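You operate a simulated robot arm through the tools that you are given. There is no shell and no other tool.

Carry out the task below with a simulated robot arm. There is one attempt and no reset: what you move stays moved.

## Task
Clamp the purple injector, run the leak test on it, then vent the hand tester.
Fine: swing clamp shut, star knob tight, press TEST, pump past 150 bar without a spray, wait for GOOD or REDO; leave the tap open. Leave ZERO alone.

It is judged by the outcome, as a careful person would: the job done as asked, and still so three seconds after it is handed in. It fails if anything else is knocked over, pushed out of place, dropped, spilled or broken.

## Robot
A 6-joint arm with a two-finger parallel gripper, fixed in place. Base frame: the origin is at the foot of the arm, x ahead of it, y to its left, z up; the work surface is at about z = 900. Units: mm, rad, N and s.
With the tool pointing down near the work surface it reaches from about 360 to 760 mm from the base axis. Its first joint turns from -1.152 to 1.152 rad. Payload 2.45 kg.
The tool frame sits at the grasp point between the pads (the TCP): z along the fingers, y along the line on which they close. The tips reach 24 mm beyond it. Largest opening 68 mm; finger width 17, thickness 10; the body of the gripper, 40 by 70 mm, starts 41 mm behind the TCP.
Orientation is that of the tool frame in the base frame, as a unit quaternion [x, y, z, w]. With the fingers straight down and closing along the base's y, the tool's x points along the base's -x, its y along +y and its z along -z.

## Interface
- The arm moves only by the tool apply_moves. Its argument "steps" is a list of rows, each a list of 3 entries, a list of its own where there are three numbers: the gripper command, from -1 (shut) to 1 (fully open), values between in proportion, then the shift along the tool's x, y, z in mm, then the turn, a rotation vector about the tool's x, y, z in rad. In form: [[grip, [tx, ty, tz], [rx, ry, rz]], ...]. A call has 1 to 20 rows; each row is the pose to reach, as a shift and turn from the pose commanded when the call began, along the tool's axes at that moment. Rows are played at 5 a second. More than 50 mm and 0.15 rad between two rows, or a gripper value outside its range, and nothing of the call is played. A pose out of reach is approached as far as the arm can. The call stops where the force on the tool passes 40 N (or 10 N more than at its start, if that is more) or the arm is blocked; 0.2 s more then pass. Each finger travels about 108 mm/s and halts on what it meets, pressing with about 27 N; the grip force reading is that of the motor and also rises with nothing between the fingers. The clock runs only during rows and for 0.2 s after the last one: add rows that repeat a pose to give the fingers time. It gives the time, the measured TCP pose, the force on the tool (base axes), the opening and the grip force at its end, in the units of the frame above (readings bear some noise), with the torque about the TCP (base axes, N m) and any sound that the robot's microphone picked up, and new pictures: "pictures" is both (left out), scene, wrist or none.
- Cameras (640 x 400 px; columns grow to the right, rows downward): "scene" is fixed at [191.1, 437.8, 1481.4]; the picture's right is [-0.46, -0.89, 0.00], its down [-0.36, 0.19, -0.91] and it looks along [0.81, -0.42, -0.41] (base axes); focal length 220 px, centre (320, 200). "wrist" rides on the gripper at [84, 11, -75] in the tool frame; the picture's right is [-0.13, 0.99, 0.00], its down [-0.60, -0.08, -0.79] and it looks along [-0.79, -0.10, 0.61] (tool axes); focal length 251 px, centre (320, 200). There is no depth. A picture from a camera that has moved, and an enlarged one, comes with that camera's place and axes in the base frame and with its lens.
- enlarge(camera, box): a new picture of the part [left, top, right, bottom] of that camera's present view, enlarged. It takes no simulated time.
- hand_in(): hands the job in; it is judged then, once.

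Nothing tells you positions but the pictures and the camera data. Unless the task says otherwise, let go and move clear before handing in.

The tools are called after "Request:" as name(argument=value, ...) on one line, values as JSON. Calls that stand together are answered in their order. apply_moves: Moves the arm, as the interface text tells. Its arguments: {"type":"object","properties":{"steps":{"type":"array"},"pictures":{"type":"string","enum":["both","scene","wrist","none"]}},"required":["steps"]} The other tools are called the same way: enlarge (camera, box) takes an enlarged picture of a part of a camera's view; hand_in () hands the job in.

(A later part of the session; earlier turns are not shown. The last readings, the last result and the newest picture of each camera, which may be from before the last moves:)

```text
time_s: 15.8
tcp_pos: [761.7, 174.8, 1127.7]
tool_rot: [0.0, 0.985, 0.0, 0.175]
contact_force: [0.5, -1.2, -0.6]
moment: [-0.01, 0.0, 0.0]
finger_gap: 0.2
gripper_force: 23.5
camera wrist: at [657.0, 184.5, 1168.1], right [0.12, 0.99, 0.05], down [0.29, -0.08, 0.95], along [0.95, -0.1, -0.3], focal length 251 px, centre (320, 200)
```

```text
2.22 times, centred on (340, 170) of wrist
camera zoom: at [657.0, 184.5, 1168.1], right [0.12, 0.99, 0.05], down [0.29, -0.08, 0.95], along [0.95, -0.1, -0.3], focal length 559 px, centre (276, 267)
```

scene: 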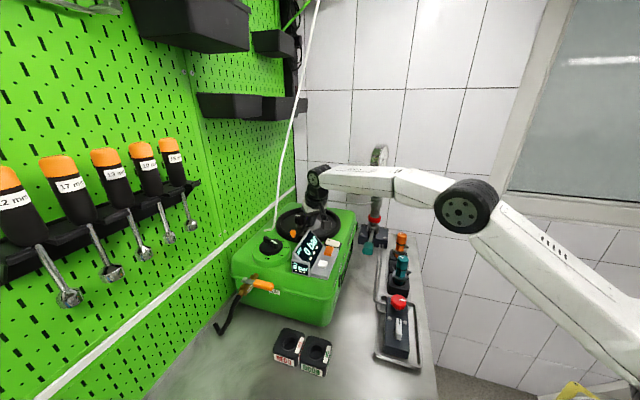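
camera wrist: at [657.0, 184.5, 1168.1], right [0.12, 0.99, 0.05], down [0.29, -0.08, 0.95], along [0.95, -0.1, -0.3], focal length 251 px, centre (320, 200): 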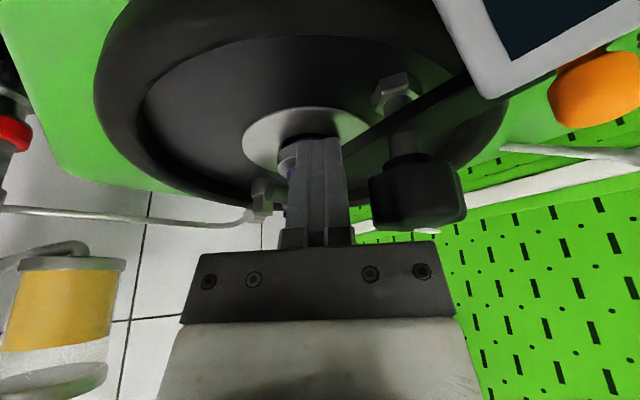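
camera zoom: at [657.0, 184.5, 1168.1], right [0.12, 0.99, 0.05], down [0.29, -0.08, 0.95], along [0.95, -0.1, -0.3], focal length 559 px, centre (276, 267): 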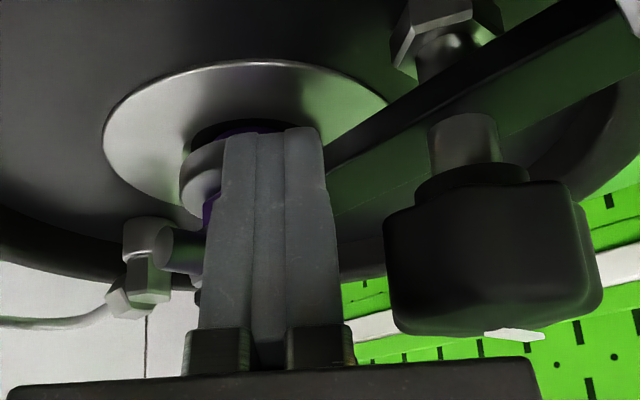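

The bar is nearly over the injector flange. I'll go on in small steps, watching the force for the stop.

Request:
apply_moves(steps=[[-1, [-1.4, 1.3, 0.5], [0, 0, 0]], [-1, [-2.9, 2.6, 1.1], [0, 0, 0]], [-1, [-4.3, 3.9, 1.6], [0, 0, 0]], [-1, [-4.3, 3.9, 1.6], [0, 0, 0]]])

Request:
enlarge(camera="wrist", box=[240, 80, 440, 260])

```text
time_s: 16.8
tcp_pos: [766.5, 179.0, 1128.9]
tool_rot: [0.0, 0.985, 0.001, 0.175]
contact_force: [-0.9, -4.5, -0.4]
moment: [-0.07, 0.03, -0.03]
finger_gap: 0.0
gripper_force: 24.1
camera wrist: at [661.5, 187.7, 1168.3], right [0.12, 0.99, 0.05], down [0.29, -0.08, 0.95], along [0.95, -0.1, -0.3], focal length 251 px, centre (320, 200)
```

scene: 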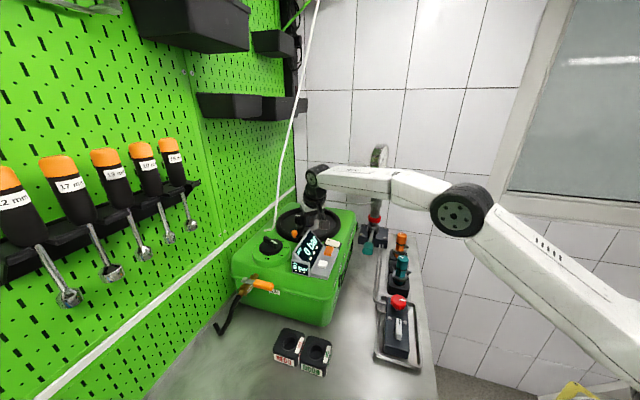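
wrist: 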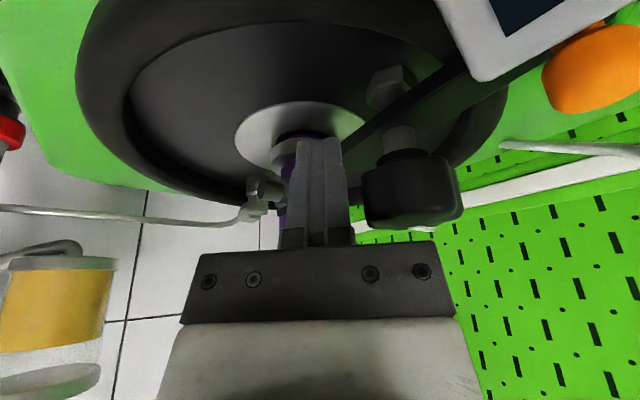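

```text
2.22 times, centred on (340, 170) of wrist
camera zoom: at [661.5, 187.7, 1168.3], right [0.12, 0.99, 0.05], down [0.29, -0.08, 0.95], along [0.95, -0.1, -0.3], focal length 559 px, centre (276, 267)
```

zoom: 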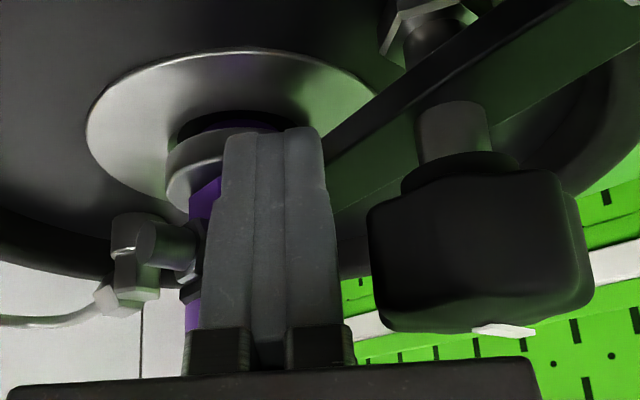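

Request:
enlarge(camera="scene", box=[280, 190, 330, 245])

Request:
enlarge(camera="wrist", box=[265, 95, 385, 200])

```text
7.27 times, centred on (305, 218) of scene
camera zoom: at [191.0, 437.7, 1481.4], right [-0.46, -0.89, 0.0], down [-0.36, 0.19, -0.91], along [0.81, -0.42, -0.41], focal length 1600 px, centre (429, 73)
```

zoom: 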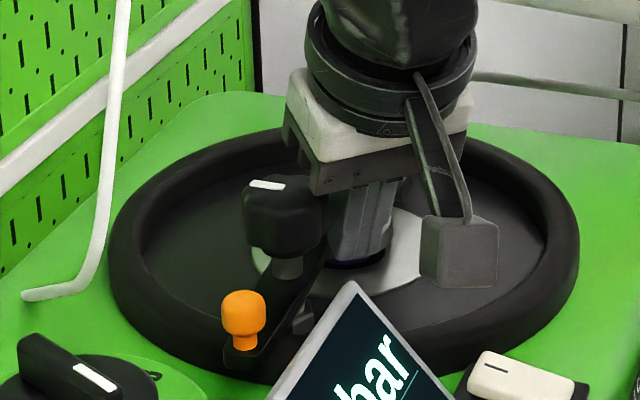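

```text
3.81 times, centred on (325, 148) of wrist
camera zoom: at [661.5, 187.7, 1168.3], right [0.12, 0.99, 0.05], down [0.29, -0.08, 0.95], along [0.95, -0.1, -0.3], focal length 958 px, centre (301, 400)
```

zoom: 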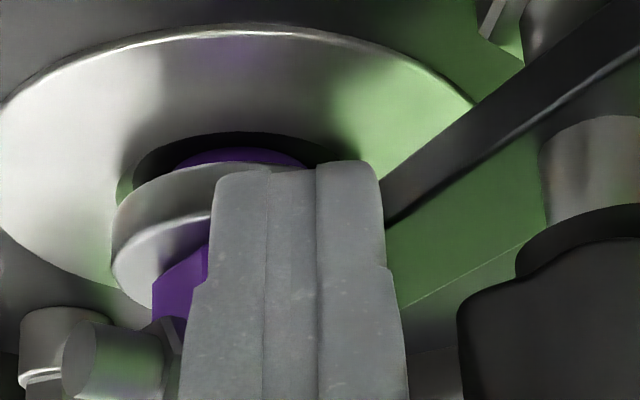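

The bar now points at the injector. I'll press a little further to feel whether it is against its stop.

Request:
apply_moves(steps=[[-1, [-1.0, 1.2, 0.4], [0, 0, 0]], [-1, [-2.0, 2.4, 0.7], [0, 0, 0]], [-1, [-3.0, 3.6, 1.1], [0, 0, 0]], [-1, [-3.0, 3.6, 1.1], [0, 0, 0]]])

Request:
enlarge(camera="wrist", box=[240, 80, 440, 260])

Request:
enlarge(camera="scene", box=[280, 190, 330, 245])

```text
time_s: 17.7
tcp_pos: [764.4, 178.4, 1127.9]
tool_rot: [0.001, 0.986, -0.003, 0.169]
contact_force: [-15.6, -7.9, 6.3]
moment: [-0.08, 0.26, 0.07]
finger_gap: 0.3
gripper_force: 23.4
stopped in row 4: the force on the tool passed its limit at 41 N (the readings are from after the stop); the commanded pose is now the measured one
camera wrist: at [662.7, 188.7, 1169.6], right [0.12, 0.99, 0.04], down [0.31, -0.07, 0.95], along [0.94, -0.11, -0.31], focal length 251 px, centre (320, 200)
```

scene: 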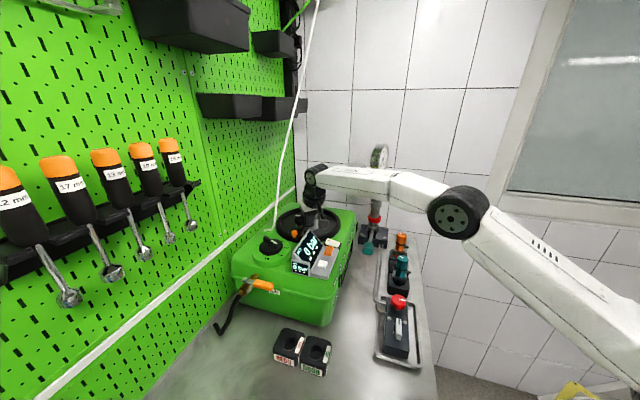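
wrist: 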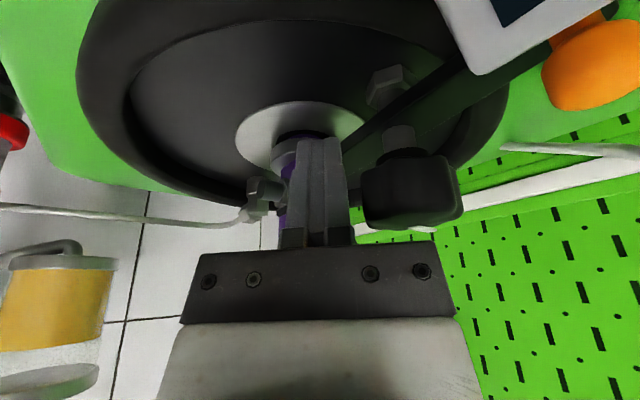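

```text
2.22 times, centred on (340, 170) of wrist
camera zoom: at [662.7, 188.7, 1169.6], right [0.12, 0.99, 0.04], down [0.31, -0.07, 0.95], along [0.94, -0.11, -0.31], focal length 559 px, centre (276, 267)
```

zoom: 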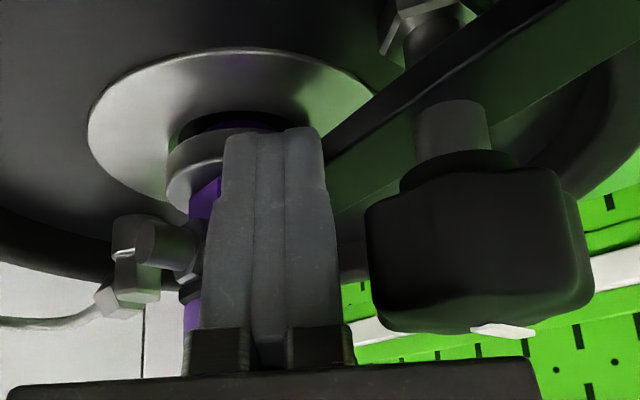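

```text
7.27 times, centred on (305, 218) of scene
camera zoom: at [190.4, 437.5, 1481.5], right [-0.46, -0.89, 0.0], down [-0.36, 0.19, -0.91], along [0.81, -0.42, -0.41], focal length 1600 px, centre (429, 73)
```

zoom: 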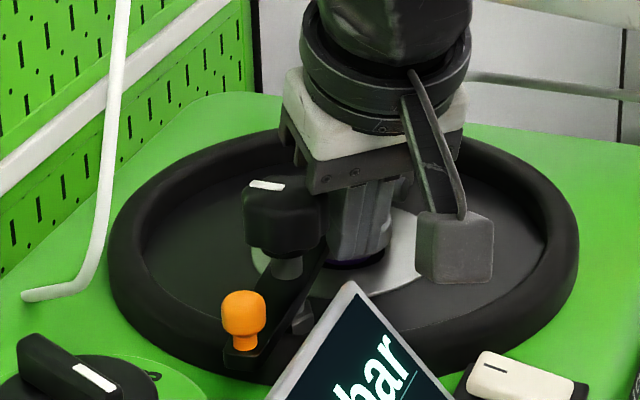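

The bar hit its hard stop (41 N) pointing at the injector, so the clamp is shut. I'll back the fingers off and lift clear, then look at the star knob.

Request:
apply_moves(steps=[[-1, [4.7, -5, -1.7], [0, 0, 0]], [-1, [-3.9, -5, -41], [0, 0, 0]], [-1, [-1.7, -5, -85], [0, 0, 0]], [0, [-1.7, -5, -95], [0, 0, 0]], [1, [-1.7, -5, -95], [0, 0, 0]], [1, [-1.7, -5, -95], [0, 0, 0]]])

Request:
enlarge(camera="wrist", box=[240, 50, 440, 230])

Request:
enlarge(camera="scene", box=[270, 190, 330, 245])

```text
time_s: 19.1
tcp_pos: [738.1, 173.0, 1218.1]
tool_rot: [0.001, 0.986, -0.001, 0.169]
contact_force: [0.3, 0.1, 1.0]
moment: [0.01, -0.01, 0.01]
finger_gap: 68.1
gripper_force: 0.0
camera wrist: at [634.2, 184.8, 1259.6], right [0.12, 0.99, 0.04], down [0.3, -0.08, 0.95], along [0.94, -0.11, -0.31], focal length 251 px, centre (320, 200)
```

scene: 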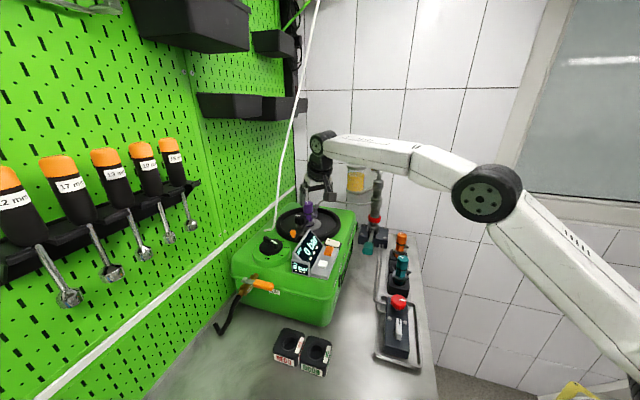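
wrist: 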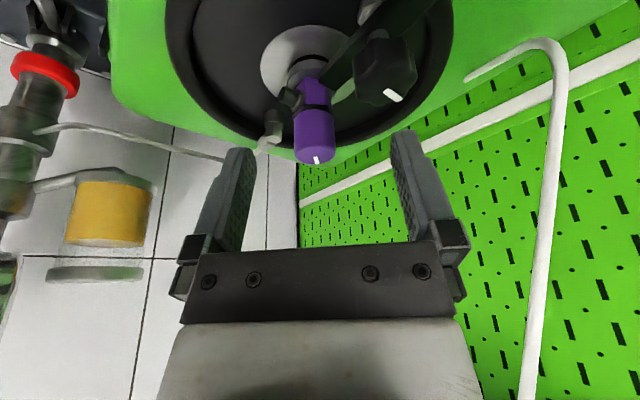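

```text
2.22 times, centred on (340, 140) of wrist
camera zoom: at [634.2, 184.8, 1259.6], right [0.12, 0.99, 0.04], down [0.3, -0.08, 0.95], along [0.94, -0.11, -0.31], focal length 559 px, centre (276, 333)
```

zoom: 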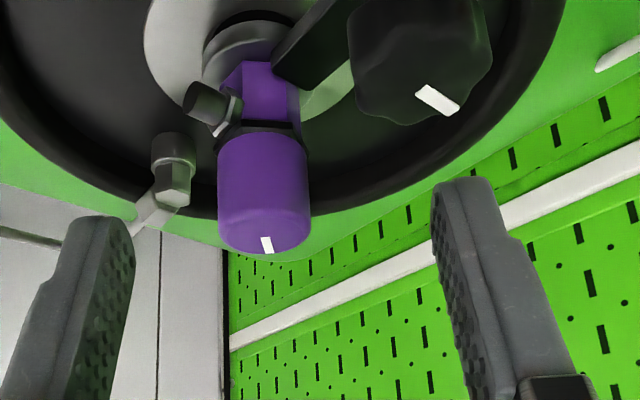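

```text
7.27 times, centred on (300, 218) of scene
camera zoom: at [191.1, 437.8, 1481.4], right [-0.46, -0.89, 0.0], down [-0.36, 0.19, -0.91], along [0.81, -0.42, -0.41], focal length 1600 px, centre (466, 73)
```

zoom: 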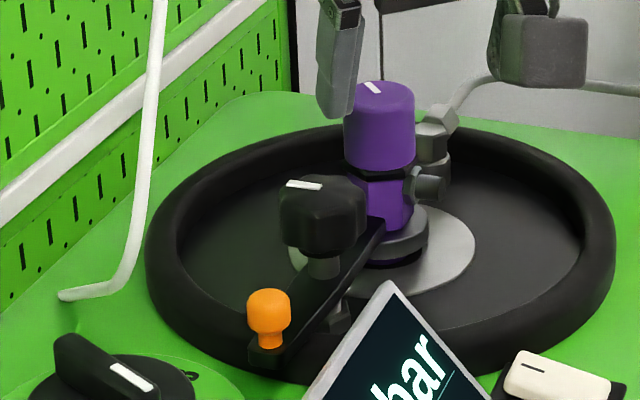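

The bar is over the flange against the injector body; the knob is at about (763, 213), top near 1147. I'll move above the knob with a partly open gripper and a bit more tilt.

Request:
apply_moves(steps=[[0.6, [-4.2, 16, 13.7], [0, -0.04, 0]], [0.6, [-8.4, 32, 27.4], [0, -0.08, 0]], [0.6, [-8.4, 32, 27.4], [0, -0.08, 0]]])

Request:
enlarge(camera="wrist", box=[220, 50, 420, 250])

Request:
enlarge(camera="scene", box=[270, 190, 330, 245])

```text
time_s: 19.9
tcp_pos: [754.5, 207.4, 1195.3]
tool_rot: [0.0, 0.978, -0.002, 0.209]
contact_force: [0.0, -0.4, -0.8]
moment: [0.01, 0.01, 0.02]
finger_gap: 54.5
gripper_force: 0.0
camera wrist: at [647.9, 217.0, 1227.7], right [0.12, 0.99, 0.05], down [0.23, -0.08, 0.97], along [0.97, -0.11, -0.23], focal length 251 px, centre (320, 200)
```

scene: 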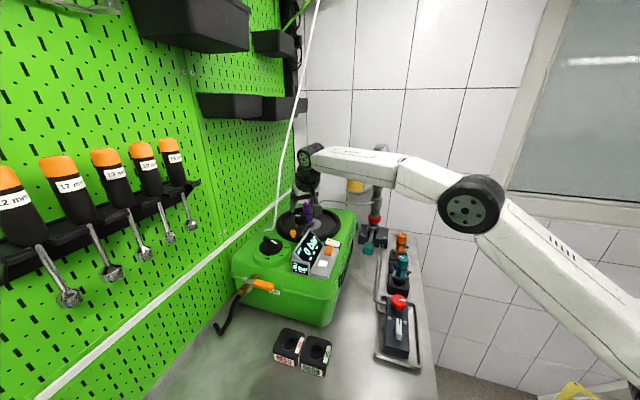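
wrist: 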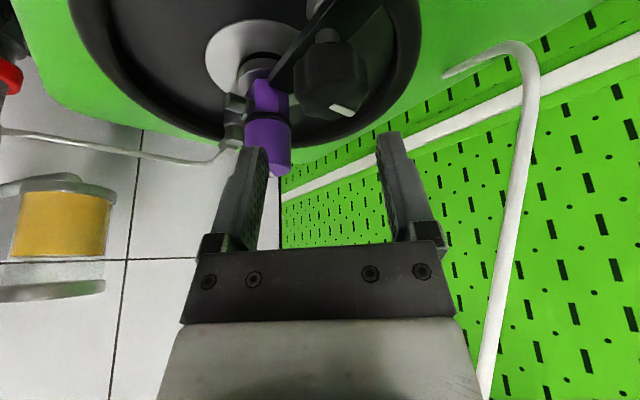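

```text
2.00 times, centred on (320, 150) of wrist
camera zoom: at [647.9, 217.0, 1227.7], right [0.12, 0.99, 0.05], down [0.23, -0.08, 0.97], along [0.97, -0.11, -0.23], focal length 503 px, centre (320, 300)
```

zoom: 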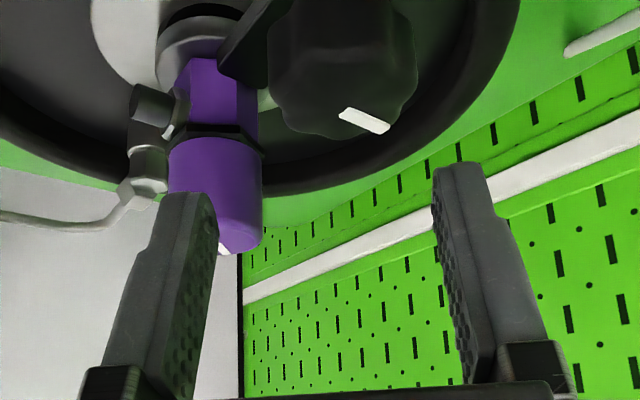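

```text
7.27 times, centred on (300, 218) of scene
camera zoom: at [191.1, 437.8, 1481.4], right [-0.46, -0.89, 0.0], down [-0.36, 0.19, -0.91], along [0.81, -0.42, -0.41], focal length 1600 px, centre (466, 73)
```

zoom: 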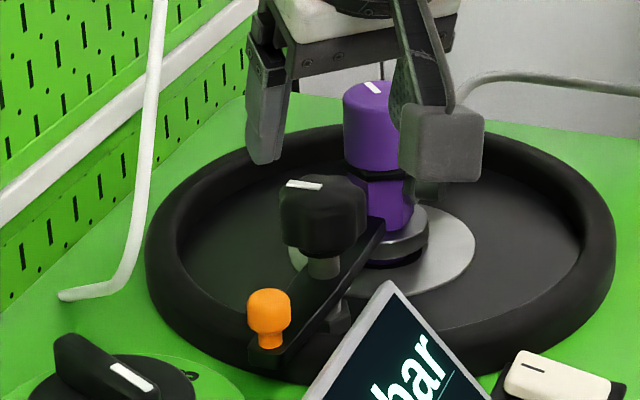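

The knob position checks out. I'll now yaw the tool about the vertical to 55° while coming down to just above the knob.

Request:
apply_moves(steps=[[0.6, [0, 1, 3], [-0.056, 0, -0.125]], [0.6, [0, 2, 6], [-0.112, 0, -0.25]], [0.6, [0, 3, 9], [-0.168, 0, -0.375]], [0.6, [-0.3, 4, 12], [-0.224, 0, -0.5]], [0.6, [-0.5, 5, 15], [-0.28, 0, -0.626]], [0.6, [-0.7, 6, 17.5], [-0.336, 0, -0.751]], [0.6, [-0.7, 6.5, 19.3], [-0.392, 0, -0.876]], [0.6, [-0.7, 6.5, 19.3], [-0.392, 0, -0.876]]])

Request:
enlarge(camera="wrist", box=[220, 50, 420, 250])

Request:
enlarge(camera="scene", box=[270, 190, 330, 245])

```text
time_s: 21.7
tcp_pos: [763.5, 212.4, 1176.3]
tool_rot: [-0.451, 0.868, 0.095, 0.185]
contact_force: [0.1, -0.4, -0.2]
moment: [0.03, -0.02, -0.03]
finger_gap: 54.4
gripper_force: 0.0
camera wrist: at [693.0, 130.5, 1210.4], right [-0.74, 0.67, 0.05], down [0.19, 0.14, 0.97], along [0.64, 0.73, -0.24], focal length 251 px, centre (320, 200)
```

scene: 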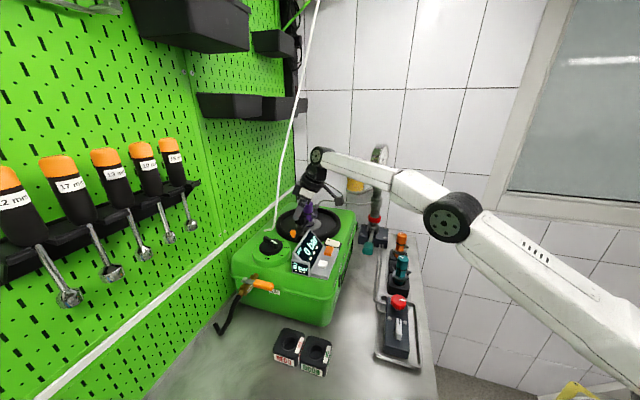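
wrist: 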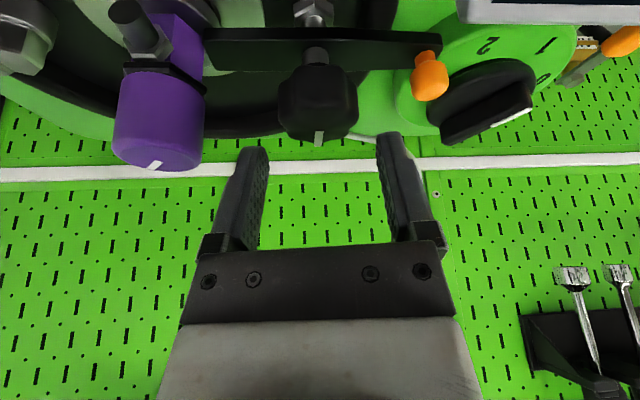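

```text
2.00 times, centred on (320, 150) of wrist
camera zoom: at [693.0, 130.5, 1210.4], right [-0.74, 0.67, 0.05], down [0.19, 0.14, 0.97], along [0.64, 0.73, -0.24], focal length 503 px, centre (320, 300)
```

zoom: 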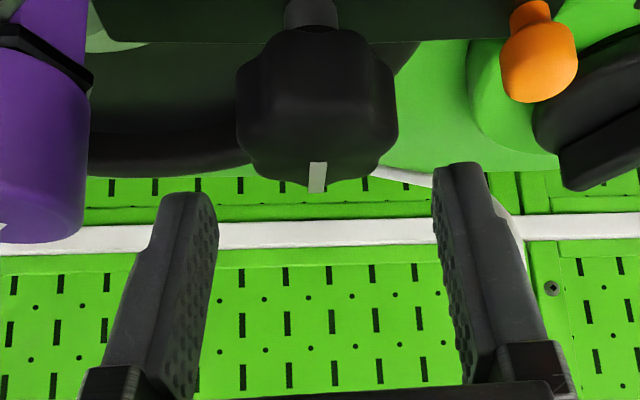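

```text
7.27 times, centred on (300, 218) of scene
camera zoom: at [191.1, 437.8, 1481.4], right [-0.46, -0.89, 0.0], down [-0.36, 0.19, -0.91], along [0.81, -0.42, -0.41], focal length 1600 px, centre (466, 73)
```

zoom: 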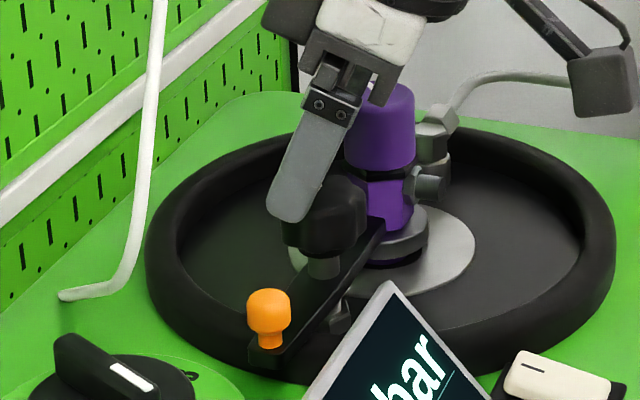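

The knob sits centred between the fingers and its white mark points to about azimuth 50°. I'll descend straight down around it.

Request:
apply_moves(steps=[[0.6, [5, 0, 11], [0, 0, 0]], [0.6, [10, 0, 22], [0, 0, 0]], [0.6, [14.3, 0, 32], [0, 0, 0]], [0.6, [14.3, 0, 32], [0, 0, 0]]])

Request:
enlarge(camera="wrist", box=[220, 50, 420, 250])

Request:
enlarge(camera="scene", box=[270, 190, 330, 245])

```text
time_s: 22.7
tcp_pos: [762.5, 213.4, 1142.9]
tool_rot: [-0.451, 0.868, 0.095, 0.184]
contact_force: [0.2, -0.1, 0.5]
moment: [-0.04, -0.01, 0.02]
finger_gap: 54.5
gripper_force: 0.1
camera wrist: at [692.7, 130.6, 1175.1], right [-0.74, 0.67, 0.05], down [0.2, 0.14, 0.97], along [0.64, 0.73, -0.24], focal length 251 px, centre (320, 200)
```

scene: 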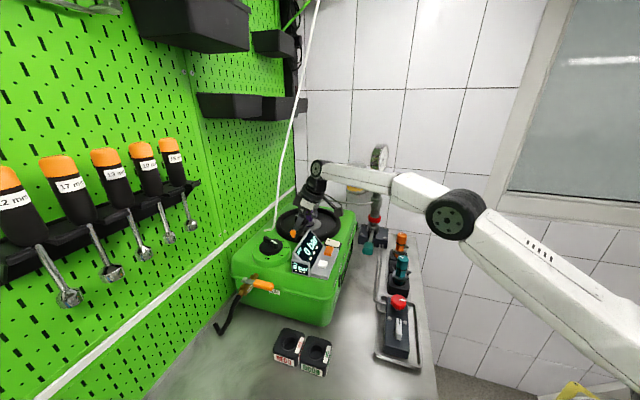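
wrist: 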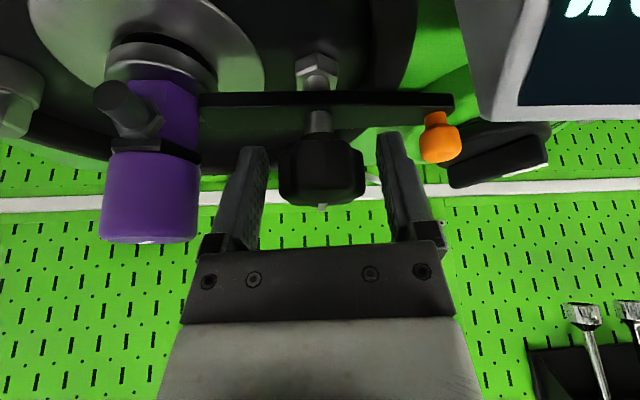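

```text
2.00 times, centred on (320, 150) of wrist
camera zoom: at [692.7, 130.6, 1175.1], right [-0.74, 0.67, 0.05], down [0.2, 0.14, 0.97], along [0.64, 0.73, -0.24], focal length 503 px, centre (320, 300)
```

zoom: 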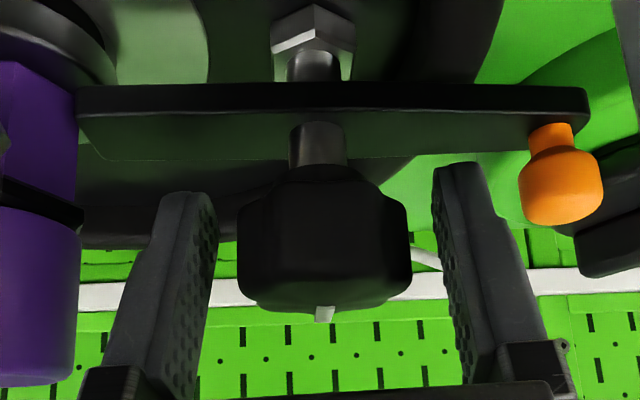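

```text
7.27 times, centred on (300, 218) of scene
camera zoom: at [191.1, 437.8, 1481.4], right [-0.46, -0.89, 0.0], down [-0.36, 0.19, -0.91], along [0.81, -0.42, -0.41], focal length 1600 px, centre (466, 73)
```

zoom: 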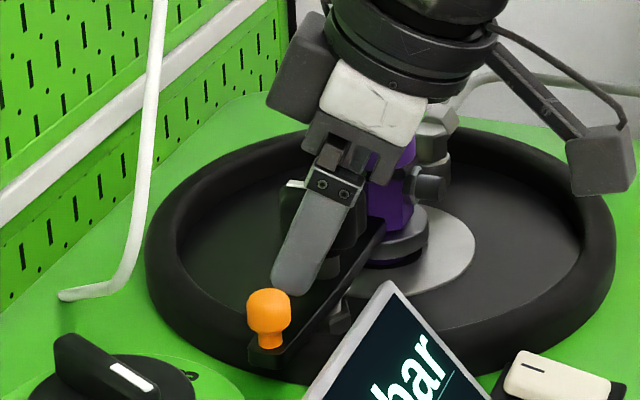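

The knob sits between the fingers. I'll close on it and check the grip.

Request:
apply_moves(steps=[[-1, [0, 0, 0], [0, 0, 0]], [-1, [0, 0, 0], [0, 0, 0]], [-1, [0, 0, 0], [0, 0, 0]]], pictures="wrist")

Request:
enlarge(camera="wrist", box=[220, 50, 420, 250])

```text
time_s: 23.5
tcp_pos: [762.3, 213.9, 1143.0]
tool_rot: [-0.451, 0.868, 0.095, 0.184]
contact_force: [-5.8, 1.8, 0.0]
moment: [0.12, 0.27, 0.02]
finger_gap: 36.1
gripper_force: 44.1
camera wrist: at [692.3, 131.0, 1175.2], right [-0.74, 0.67, 0.05], down [0.2, 0.14, 0.97], along [0.64, 0.73, -0.24], focal length 251 px, centre (320, 200)
```

wrist: 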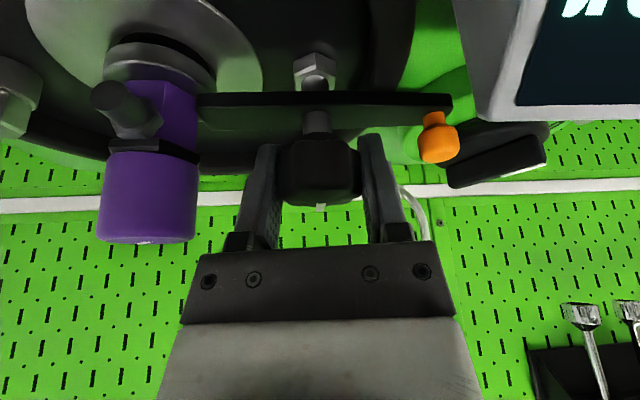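

```text
2.00 times, centred on (320, 150) of wrist
camera zoom: at [692.3, 131.0, 1175.2], right [-0.74, 0.67, 0.05], down [0.2, 0.14, 0.97], along [0.64, 0.73, -0.24], focal length 503 px, centre (320, 300)
```

zoom: 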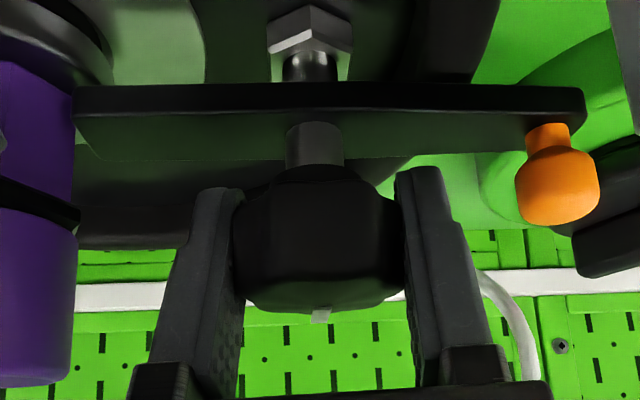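

Grip is firm (gap 36 mm). I'll turn clockwise about the vertical by about 32° and watch the bar and the torque.

Request:
apply_moves(steps=[[-1, [0, 0, 0], [0.057, 0, 0.128]], [-1, [0, 0, 0], [0.114, 0, 0.256]], [-1, [0, 0, 0], [0.171, 0, 0.384]], [-1, [0, 0, 0], [0.228, 0, 0.512]], [-1, [0, 0, 0], [0.228, 0, 0.512]]])

Request:
enlarge(camera="wrist", box=[220, 50, 420, 250])

Request:
enlarge(camera="scene", box=[270, 190, 330, 245])

```text
time_s: 24.7
tcp_pos: [762.7, 213.5, 1142.6]
tool_rot: [-0.193, 0.959, 0.04, 0.204]
contact_force: [-10.3, 10.3, 3.5]
moment: [-0.23, 0.61, 0.02]
finger_gap: 36.3
gripper_force: 45.0
camera wrist: at [659.4, 181.5, 1174.9], right [-0.27, 0.96, 0.05], down [0.24, 0.02, 0.97], along [0.93, 0.28, -0.24], focal length 251 px, centre (320, 200)
```

scene: 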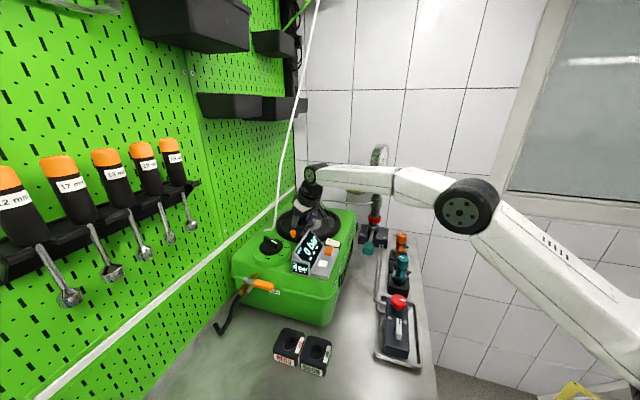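
wrist: 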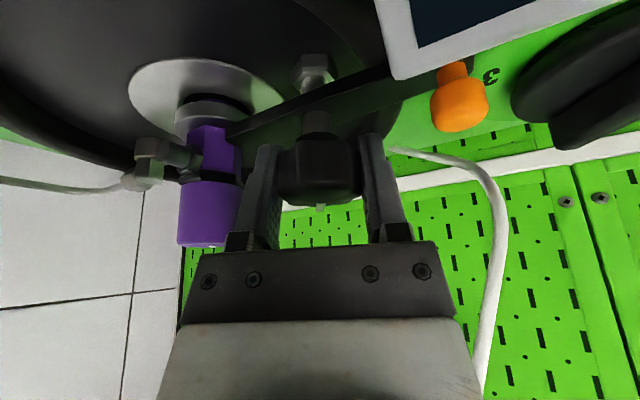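

```text
2.00 times, centred on (320, 150) of wrist
camera zoom: at [659.4, 181.5, 1174.9], right [-0.27, 0.96, 0.05], down [0.24, 0.02, 0.97], along [0.93, 0.28, -0.24], focal length 503 px, centre (320, 300)
```

zoom: 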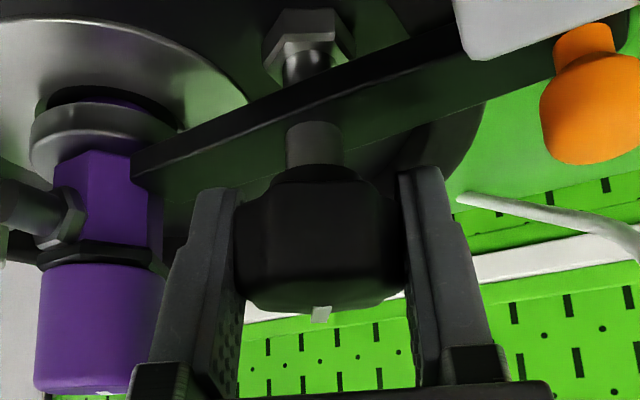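

```text
7.27 times, centred on (300, 218) of scene
camera zoom: at [190.6, 438.2, 1481.3], right [-0.46, -0.89, 0.0], down [-0.36, 0.19, -0.91], along [0.81, -0.42, -0.41], focal length 1600 px, centre (466, 73)
```

zoom: 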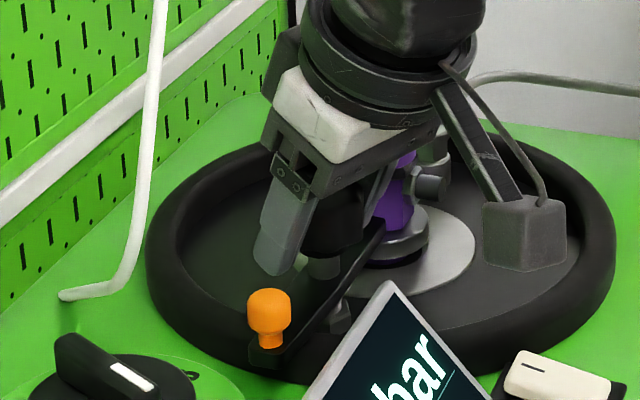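

The knob turns with the gripper while the bar stays put. I'll continue clockwise another 50°, with a small centring correction.

Request:
apply_moves(steps=[[-1, [0.5, 1.3, -0.2], [0.059, 0, 0.132]], [-1, [0.5, 1.3, -0.2], [0.118, 0, 0.265]], [-1, [0.5, 1.3, -0.2], [0.177, 0, 0.397]], [-1, [0.5, 1.3, -0.2], [0.236, 0, 0.529]], [-1, [0.5, 1.3, -0.2], [0.295, 0, 0.662]], [-1, [0.5, 1.3, -0.2], [0.355, 0, 0.794]], [-1, [0.5, 1.3, -0.2], [0.355, 0, 0.794]]])

Request:
enlarge(camera="wrist", box=[220, 50, 420, 250])

Request:
enlarge(camera="scene", box=[270, 190, 330, 245])

```text
time_s: 26.3
tcp_pos: [761.9, 213.8, 1142.9]
tool_rot: [0.229, 0.951, -0.05, 0.204]
contact_force: [3.2, 12.0, -1.1]
moment: [0.1, 0.02, 0.0]
finger_gap: 35.9
gripper_force: 45.3
camera wrist: at [672.1, 272.3, 1174.7], right [0.56, 0.83, 0.05], down [0.17, -0.17, 0.97], along [0.81, -0.53, -0.23], focal length 251 px, centre (320, 200)
```

scene: 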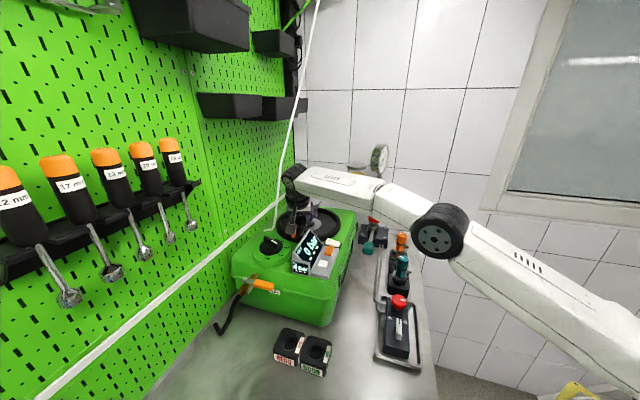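
wrist: 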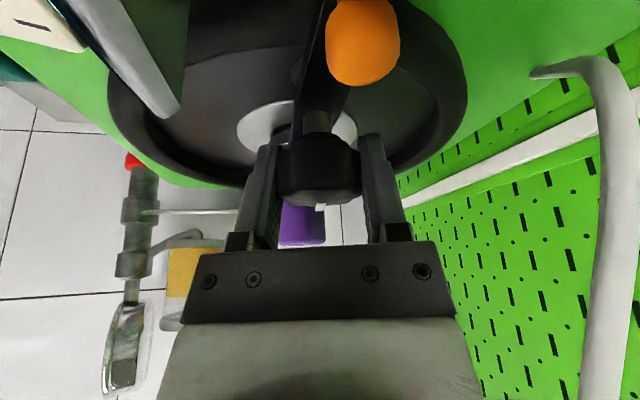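

```text
2.00 times, centred on (320, 150) of wrist
camera zoom: at [672.1, 272.3, 1174.7], right [0.56, 0.83, 0.05], down [0.17, -0.17, 0.97], along [0.81, -0.53, -0.23], focal length 503 px, centre (320, 300)
```

zoom: 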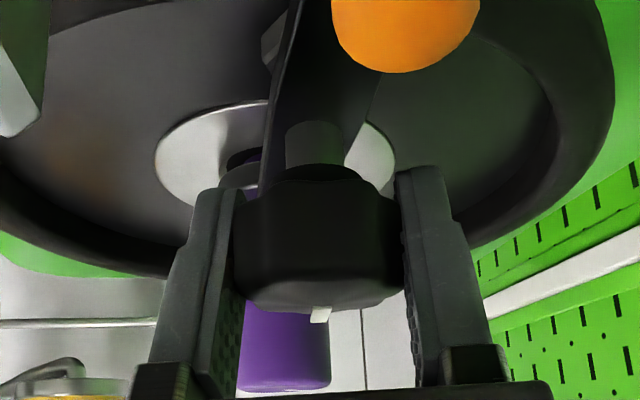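

```text
7.27 times, centred on (300, 218) of scene
camera zoom: at [191.2, 438.2, 1481.2], right [-0.46, -0.89, 0.0], down [-0.36, 0.19, -0.91], along [0.81, -0.42, -0.41], focal length 1600 px, centre (466, 73)
```

zoom: 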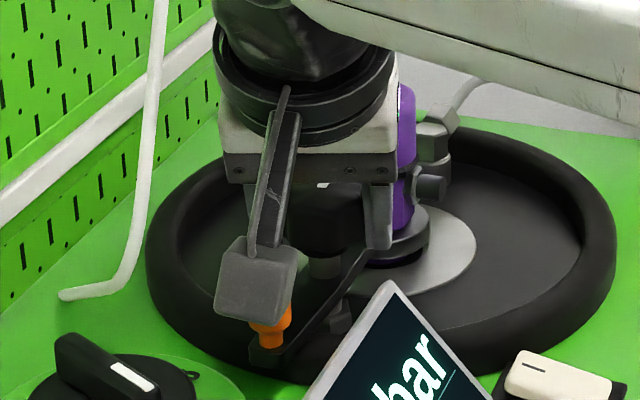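

Turned about 82° with little resistance so far. I'll open, swing back about the same axis, and re-grip for another stroke.

Request:
apply_moves(steps=[[0.6, [0, 0, 0], [0, 0, 0]], [0.6, [0, 0, 0], [0, 0, 0]], [0.6, [0, 0, 0], [-0.059, 0, -0.132]], [0.6, [0, 0, 0], [-0.118, 0, -0.265]], [0.6, [0, 0, 0], [-0.177, 0, -0.397]], [0.6, [0, 0, 0], [-0.236, 0, -0.529]], [0.6, [0, 0, 0], [-0.295, 0, -0.662]], [0.6, [0, 0, 0], [-0.355, 0, -0.794]], [0.6, [0, 0, 0], [-0.414, 0, -0.926]], [0.6, [0, 0, 0], [-0.473, 0, -1.058]], [0.6, [0, 0, 0], [-0.532, 0, -1.19]], [0.6, [0, 0, 0], [-0.57, 0, -1.276]], [-1, [0, 0, 0], [-0.57, 0, -1.276]], [-1, [0, 0, 0], [-0.57, 0, -1.276]], [-1, [0, 0, 0], [-0.57, 0, -1.276]]])

Request:
enlarge(camera="wrist", box=[220, 50, 420, 250])

Request:
enlarge(camera="scene", box=[270, 190, 330, 245])

```text
time_s: 29.5
tcp_pos: [761.2, 213.4, 1141.6]
tool_rot: [-0.437, 0.875, 0.091, 0.186]
contact_force: [2.7, -2.5, -3.7]
moment: [0.55, -0.32, -0.01]
finger_gap: 36.3
gripper_force: 44.9
camera wrist: at [689.4, 133.4, 1174.6], right [-0.72, 0.69, 0.05], down [0.2, 0.14, 0.97], along [0.66, 0.71, -0.24], focal length 251 px, centre (320, 200)
```

scene: 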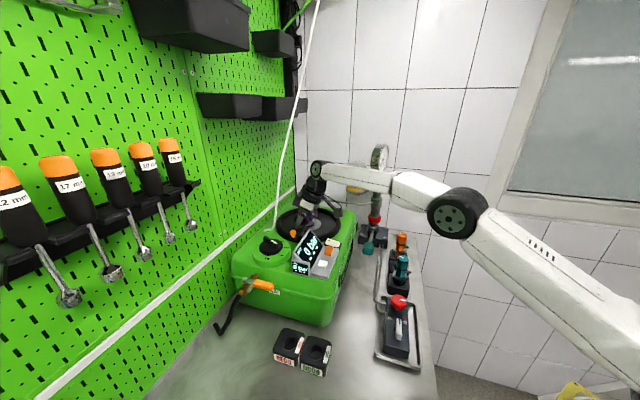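
wrist: 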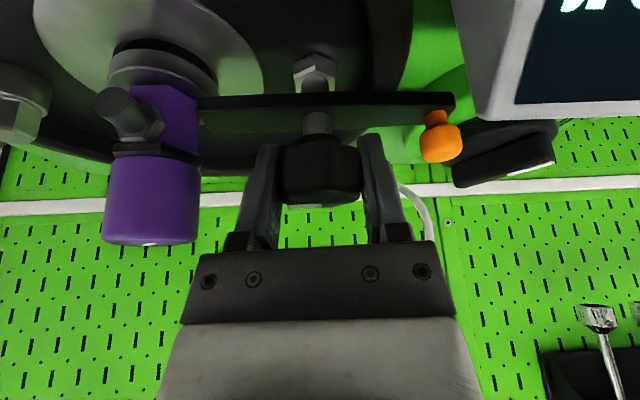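

```text
2.00 times, centred on (320, 150) of wrist
camera zoom: at [689.4, 133.4, 1174.6], right [-0.72, 0.69, 0.05], down [0.2, 0.14, 0.97], along [0.66, 0.71, -0.24], focal length 503 px, centre (320, 300)
```

zoom: 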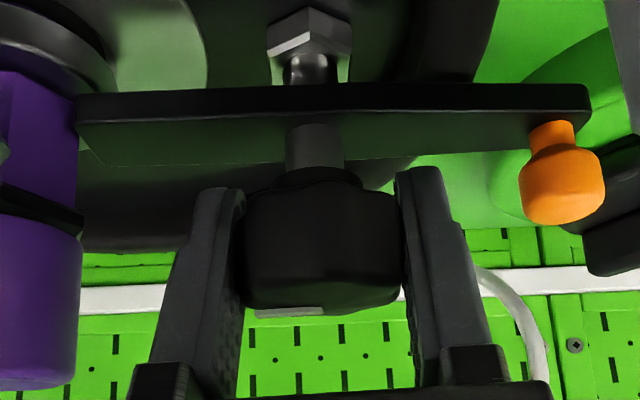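

```text
7.27 times, centred on (300, 218) of scene
camera zoom: at [191.3, 437.7, 1481.3], right [-0.46, -0.89, 0.0], down [-0.36, 0.19, -0.91], along [0.81, -0.42, -0.41], focal length 1600 px, centre (466, 73)
```

zoom: 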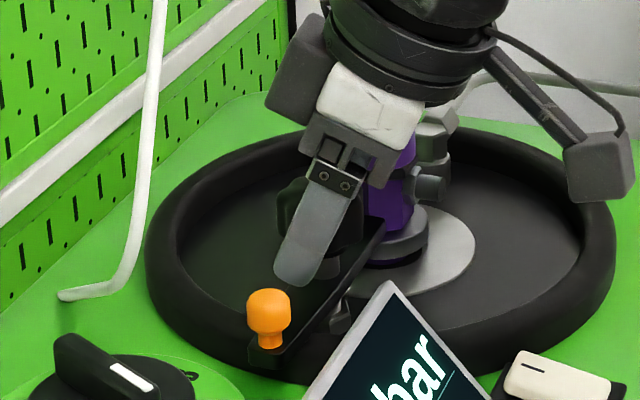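

Re-gripped with the white mark now toward the injector (about −37°). Turning clockwise another full stroke.

Request:
apply_moves(steps=[[-1, [0, 0, 0], [0.059, 0, 0.132]], [-1, [0, 0, 0], [0.118, 0, 0.265]], [-1, [0, 0, 0], [0.177, 0, 0.397]], [-1, [0, 0, 0], [0.236, 0, 0.529]], [-1, [0, 0, 0], [0.295, 0, 0.662]], [-1, [0, 0, 0], [0.355, 0, 0.794]], [-1, [0, 0, 0], [0.414, 0, 0.926]], [-1, [0, 0, 0], [0.473, 0, 1.058]], [-1, [0, 0, 0], [0.532, 0, 1.19]], [-1, [0, 0, 0], [0.57, 0, 1.276]], [-1, [0, 0, 0], [0.57, 0, 1.276]]])

Request:
enlarge(camera="wrist", box=[220, 50, 420, 250])

```text
time_s: 31.9
tcp_pos: [762.0, 213.4, 1142.7]
tool_rot: [0.229, 0.951, -0.05, 0.204]
contact_force: [0.8, 0.9, -1.2]
moment: [0.75, 0.16, 0.56]
finger_gap: 36.7
gripper_force: 45.1
camera wrist: at [672.0, 272.3, 1174.9], right [0.56, 0.83, 0.05], down [0.17, -0.17, 0.97], along [0.81, -0.53, -0.23], focal length 251 px, centre (320, 200)
```

scene: 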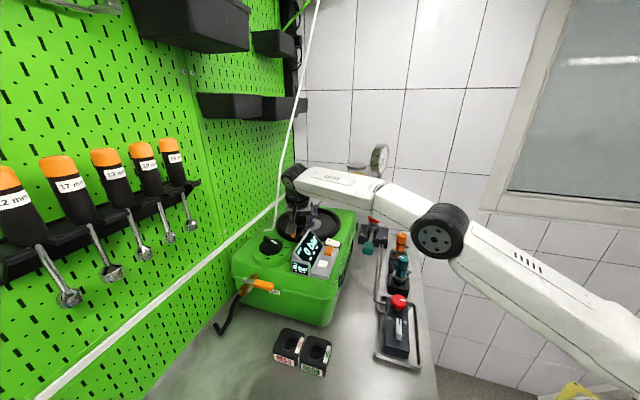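
wrist: 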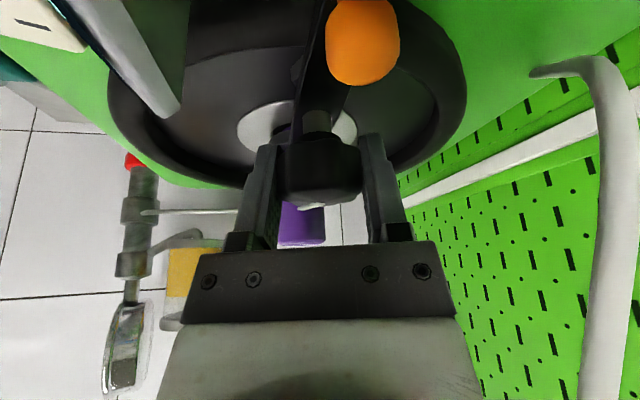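

```text
2.00 times, centred on (320, 150) of wrist
camera zoom: at [672.0, 272.3, 1174.9], right [0.56, 0.83, 0.05], down [0.17, -0.17, 0.97], along [0.81, -0.53, -0.23], focal length 503 px, centre (320, 300)
```

zoom: 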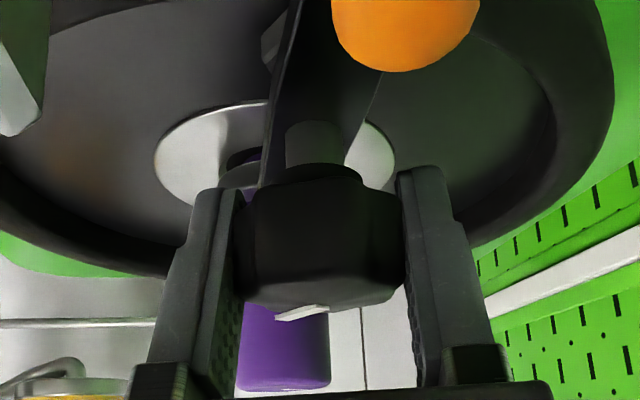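

The axis torque rose to 0.56 N·m and the mark lagged behind, so the knob came tight and the fingers slipped over it. I'll open, swing back, and check the mark.

Request:
apply_moves(steps=[[0.6, [0, 0, 0], [0, 0, 0]], [0.6, [0, 0, 0], [0, 0, 0]], [0.6, [0, 0, 0], [-0.059, 0, -0.132]], [0.6, [0, 0, 0], [-0.118, 0, -0.265]], [0.6, [0, 0, 0], [-0.177, 0, -0.397]], [0.6, [0, 0, 0], [-0.236, 0, -0.529]], [0.6, [0, 0, 0], [-0.295, 0, -0.662]], [0.6, [0, 0, 0], [-0.295, 0, -0.662]]])

Request:
enlarge(camera="wrist", box=[220, 50, 420, 250])

Request:
enlarge(camera="scene", box=[280, 200, 320, 240])

```text
time_s: 33.7
tcp_pos: [761.4, 213.8, 1142.7]
tool_rot: [-0.125, 0.97, 0.024, 0.207]
contact_force: [-0.7, 0.6, -0.3]
moment: [0.02, 0.0, -0.02]
finger_gap: 54.4
gripper_force: 0.0
camera wrist: at [656.1, 196.6, 1175.0], right [-0.14, 0.99, 0.05], down [0.24, -0.02, 0.97], along [0.96, 0.14, -0.24], focal length 251 px, centre (320, 200)
```

scene: 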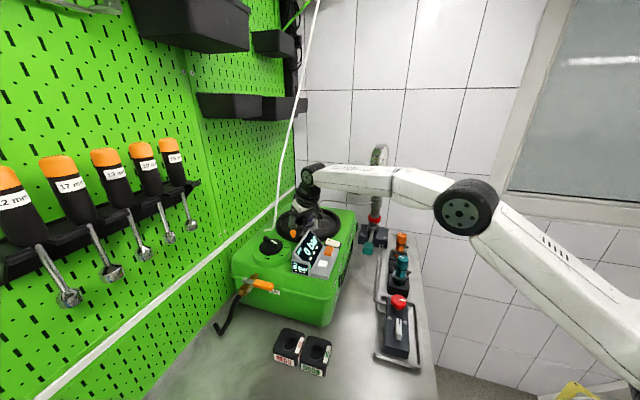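
wrist: 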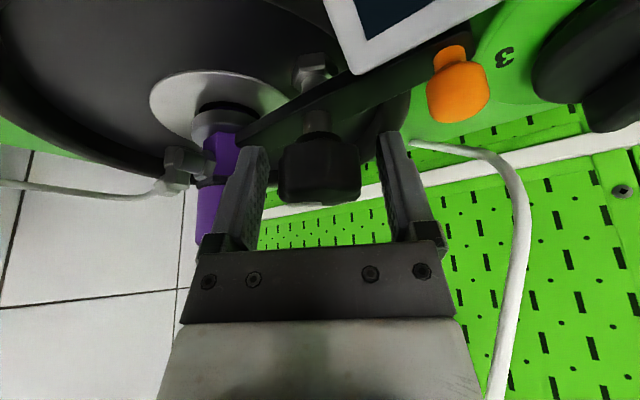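

```text
2.00 times, centred on (320, 150) of wrist
camera zoom: at [656.1, 196.6, 1175.0], right [-0.14, 0.99, 0.05], down [0.24, -0.02, 0.97], along [0.96, 0.14, -0.24], focal length 503 px, centre (320, 300)
```

zoom: 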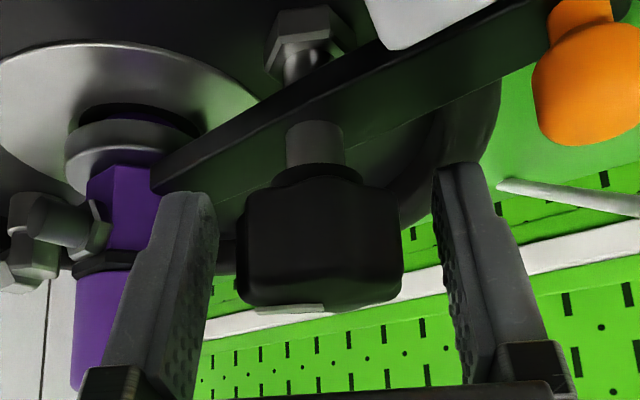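

```text
10.00 times, centred on (300, 220) of scene
camera zoom: at [191.1, 437.8, 1481.4], right [-0.46, -0.89, 0.0], down [-0.36, 0.19, -0.91], along [0.81, -0.42, -0.41], focal length 2199 px, centre (520, 0)
```

zoom: 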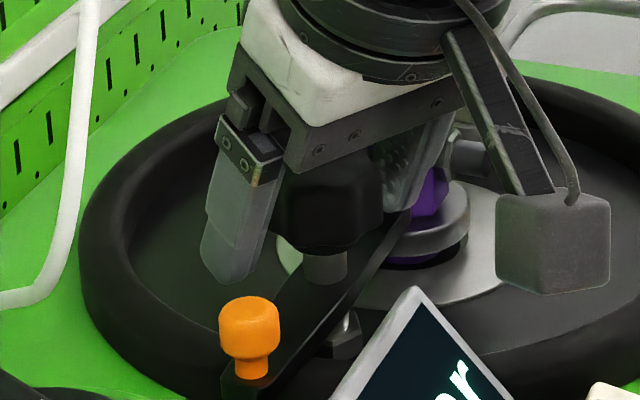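

The mark has moved further (about −70°), so the knob may be near tight. I'll re-grip at the start of the stroke and turn in smaller increments, reading torque.

Request:
apply_moves(steps=[[0.6, [0, 0, 0], [-0.059, 0, -0.132]], [0.6, [0, 0, 0], [-0.118, 0, -0.265]], [0.6, [0, 0, 0], [-0.177, 0, -0.397]], [0.6, [0, 0, 0], [-0.236, 0, -0.529]], [0.6, [0, 0, 0], [-0.236, 0, -0.529]], [-1, [0, 0, 0], [-0.236, 0, -0.529]], [-1, [0, 0, 0], [-0.236, 0, -0.529]], [-1, [0, 0, 0], [-0.236, 0, -0.529]]], pictures="wrist")

Request:
enlarge(camera="wrist", box=[260, 110, 380, 230])

Request:
apply_moves(steps=[[-1, [0, 0, 0], [0.059, 0, 0.132]], [-1, [0, 0, 0], [0.118, 0, 0.265]], [-1, [0, 0, 0], [0.118, 0, 0.265]]], pictures="wrist")

Request:
enlarge(camera="wrist", box=[260, 110, 380, 230])

```text
time_s: 35.5
tcp_pos: [761.6, 213.8, 1142.8]
tool_rot: [-0.396, 0.895, 0.082, 0.19]
contact_force: [5.0, -2.3, -1.0]
moment: [0.56, -0.02, 0.12]
finger_gap: 36.4
gripper_force: 45.5
camera wrist: at [682.4, 140.9, 1175.1], right [-0.65, 0.76, 0.05], down [0.21, 0.12, 0.97], along [0.73, 0.64, -0.24], focal length 251 px, centre (320, 200)
```

wrist: 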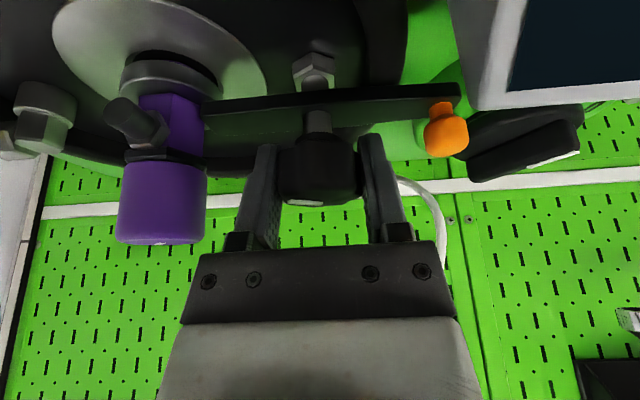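

```text
3.33 times, centred on (320, 170) of wrist
camera zoom: at [682.4, 140.9, 1175.1], right [-0.65, 0.76, 0.05], down [0.21, 0.12, 0.97], along [0.73, 0.64, -0.24], focal length 838 px, centre (320, 300)
```

zoom: 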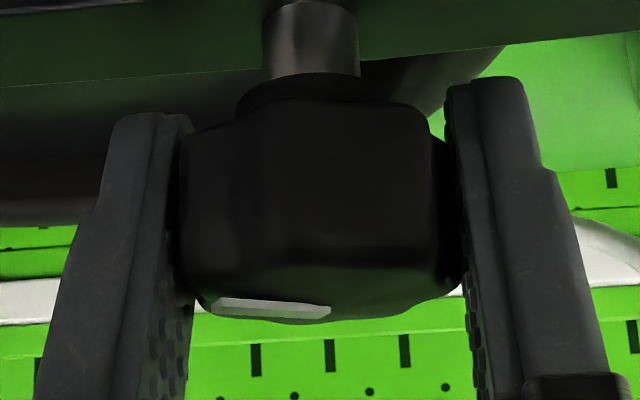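

```text
time_s: 36.3
tcp_pos: [761.2, 213.0, 1141.6]
tool_rot: [-0.262, 0.943, 0.054, 0.201]
contact_force: [3.9, -2.1, -0.2]
moment: [0.05, 0.47, 0.82]
finger_gap: 36.8
gripper_force: 44.7
camera wrist: at [664.9, 166.9, 1174.8], right [-0.41, 0.91, 0.05], down [0.24, 0.05, 0.97], along [0.88, 0.41, -0.24], focal length 251 px, centre (320, 200)
```

wrist: 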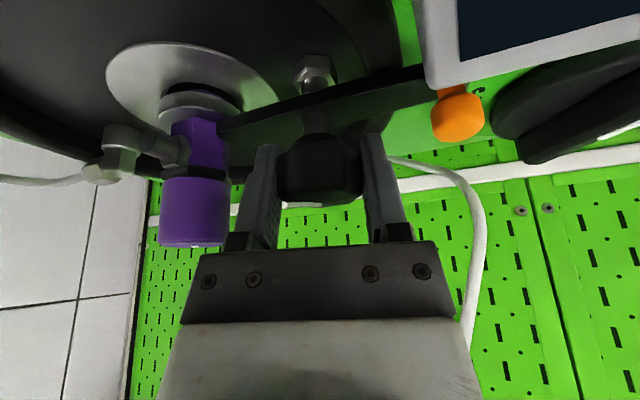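

```text
3.33 times, centred on (320, 170) of wrist
camera zoom: at [664.9, 166.9, 1174.8], right [-0.41, 0.91, 0.05], down [0.24, 0.05, 0.97], along [0.88, 0.41, -0.24], focal length 838 px, centre (320, 300)
```

zoom: 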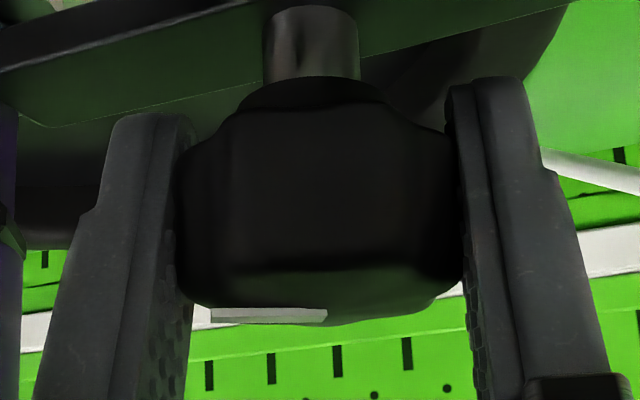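

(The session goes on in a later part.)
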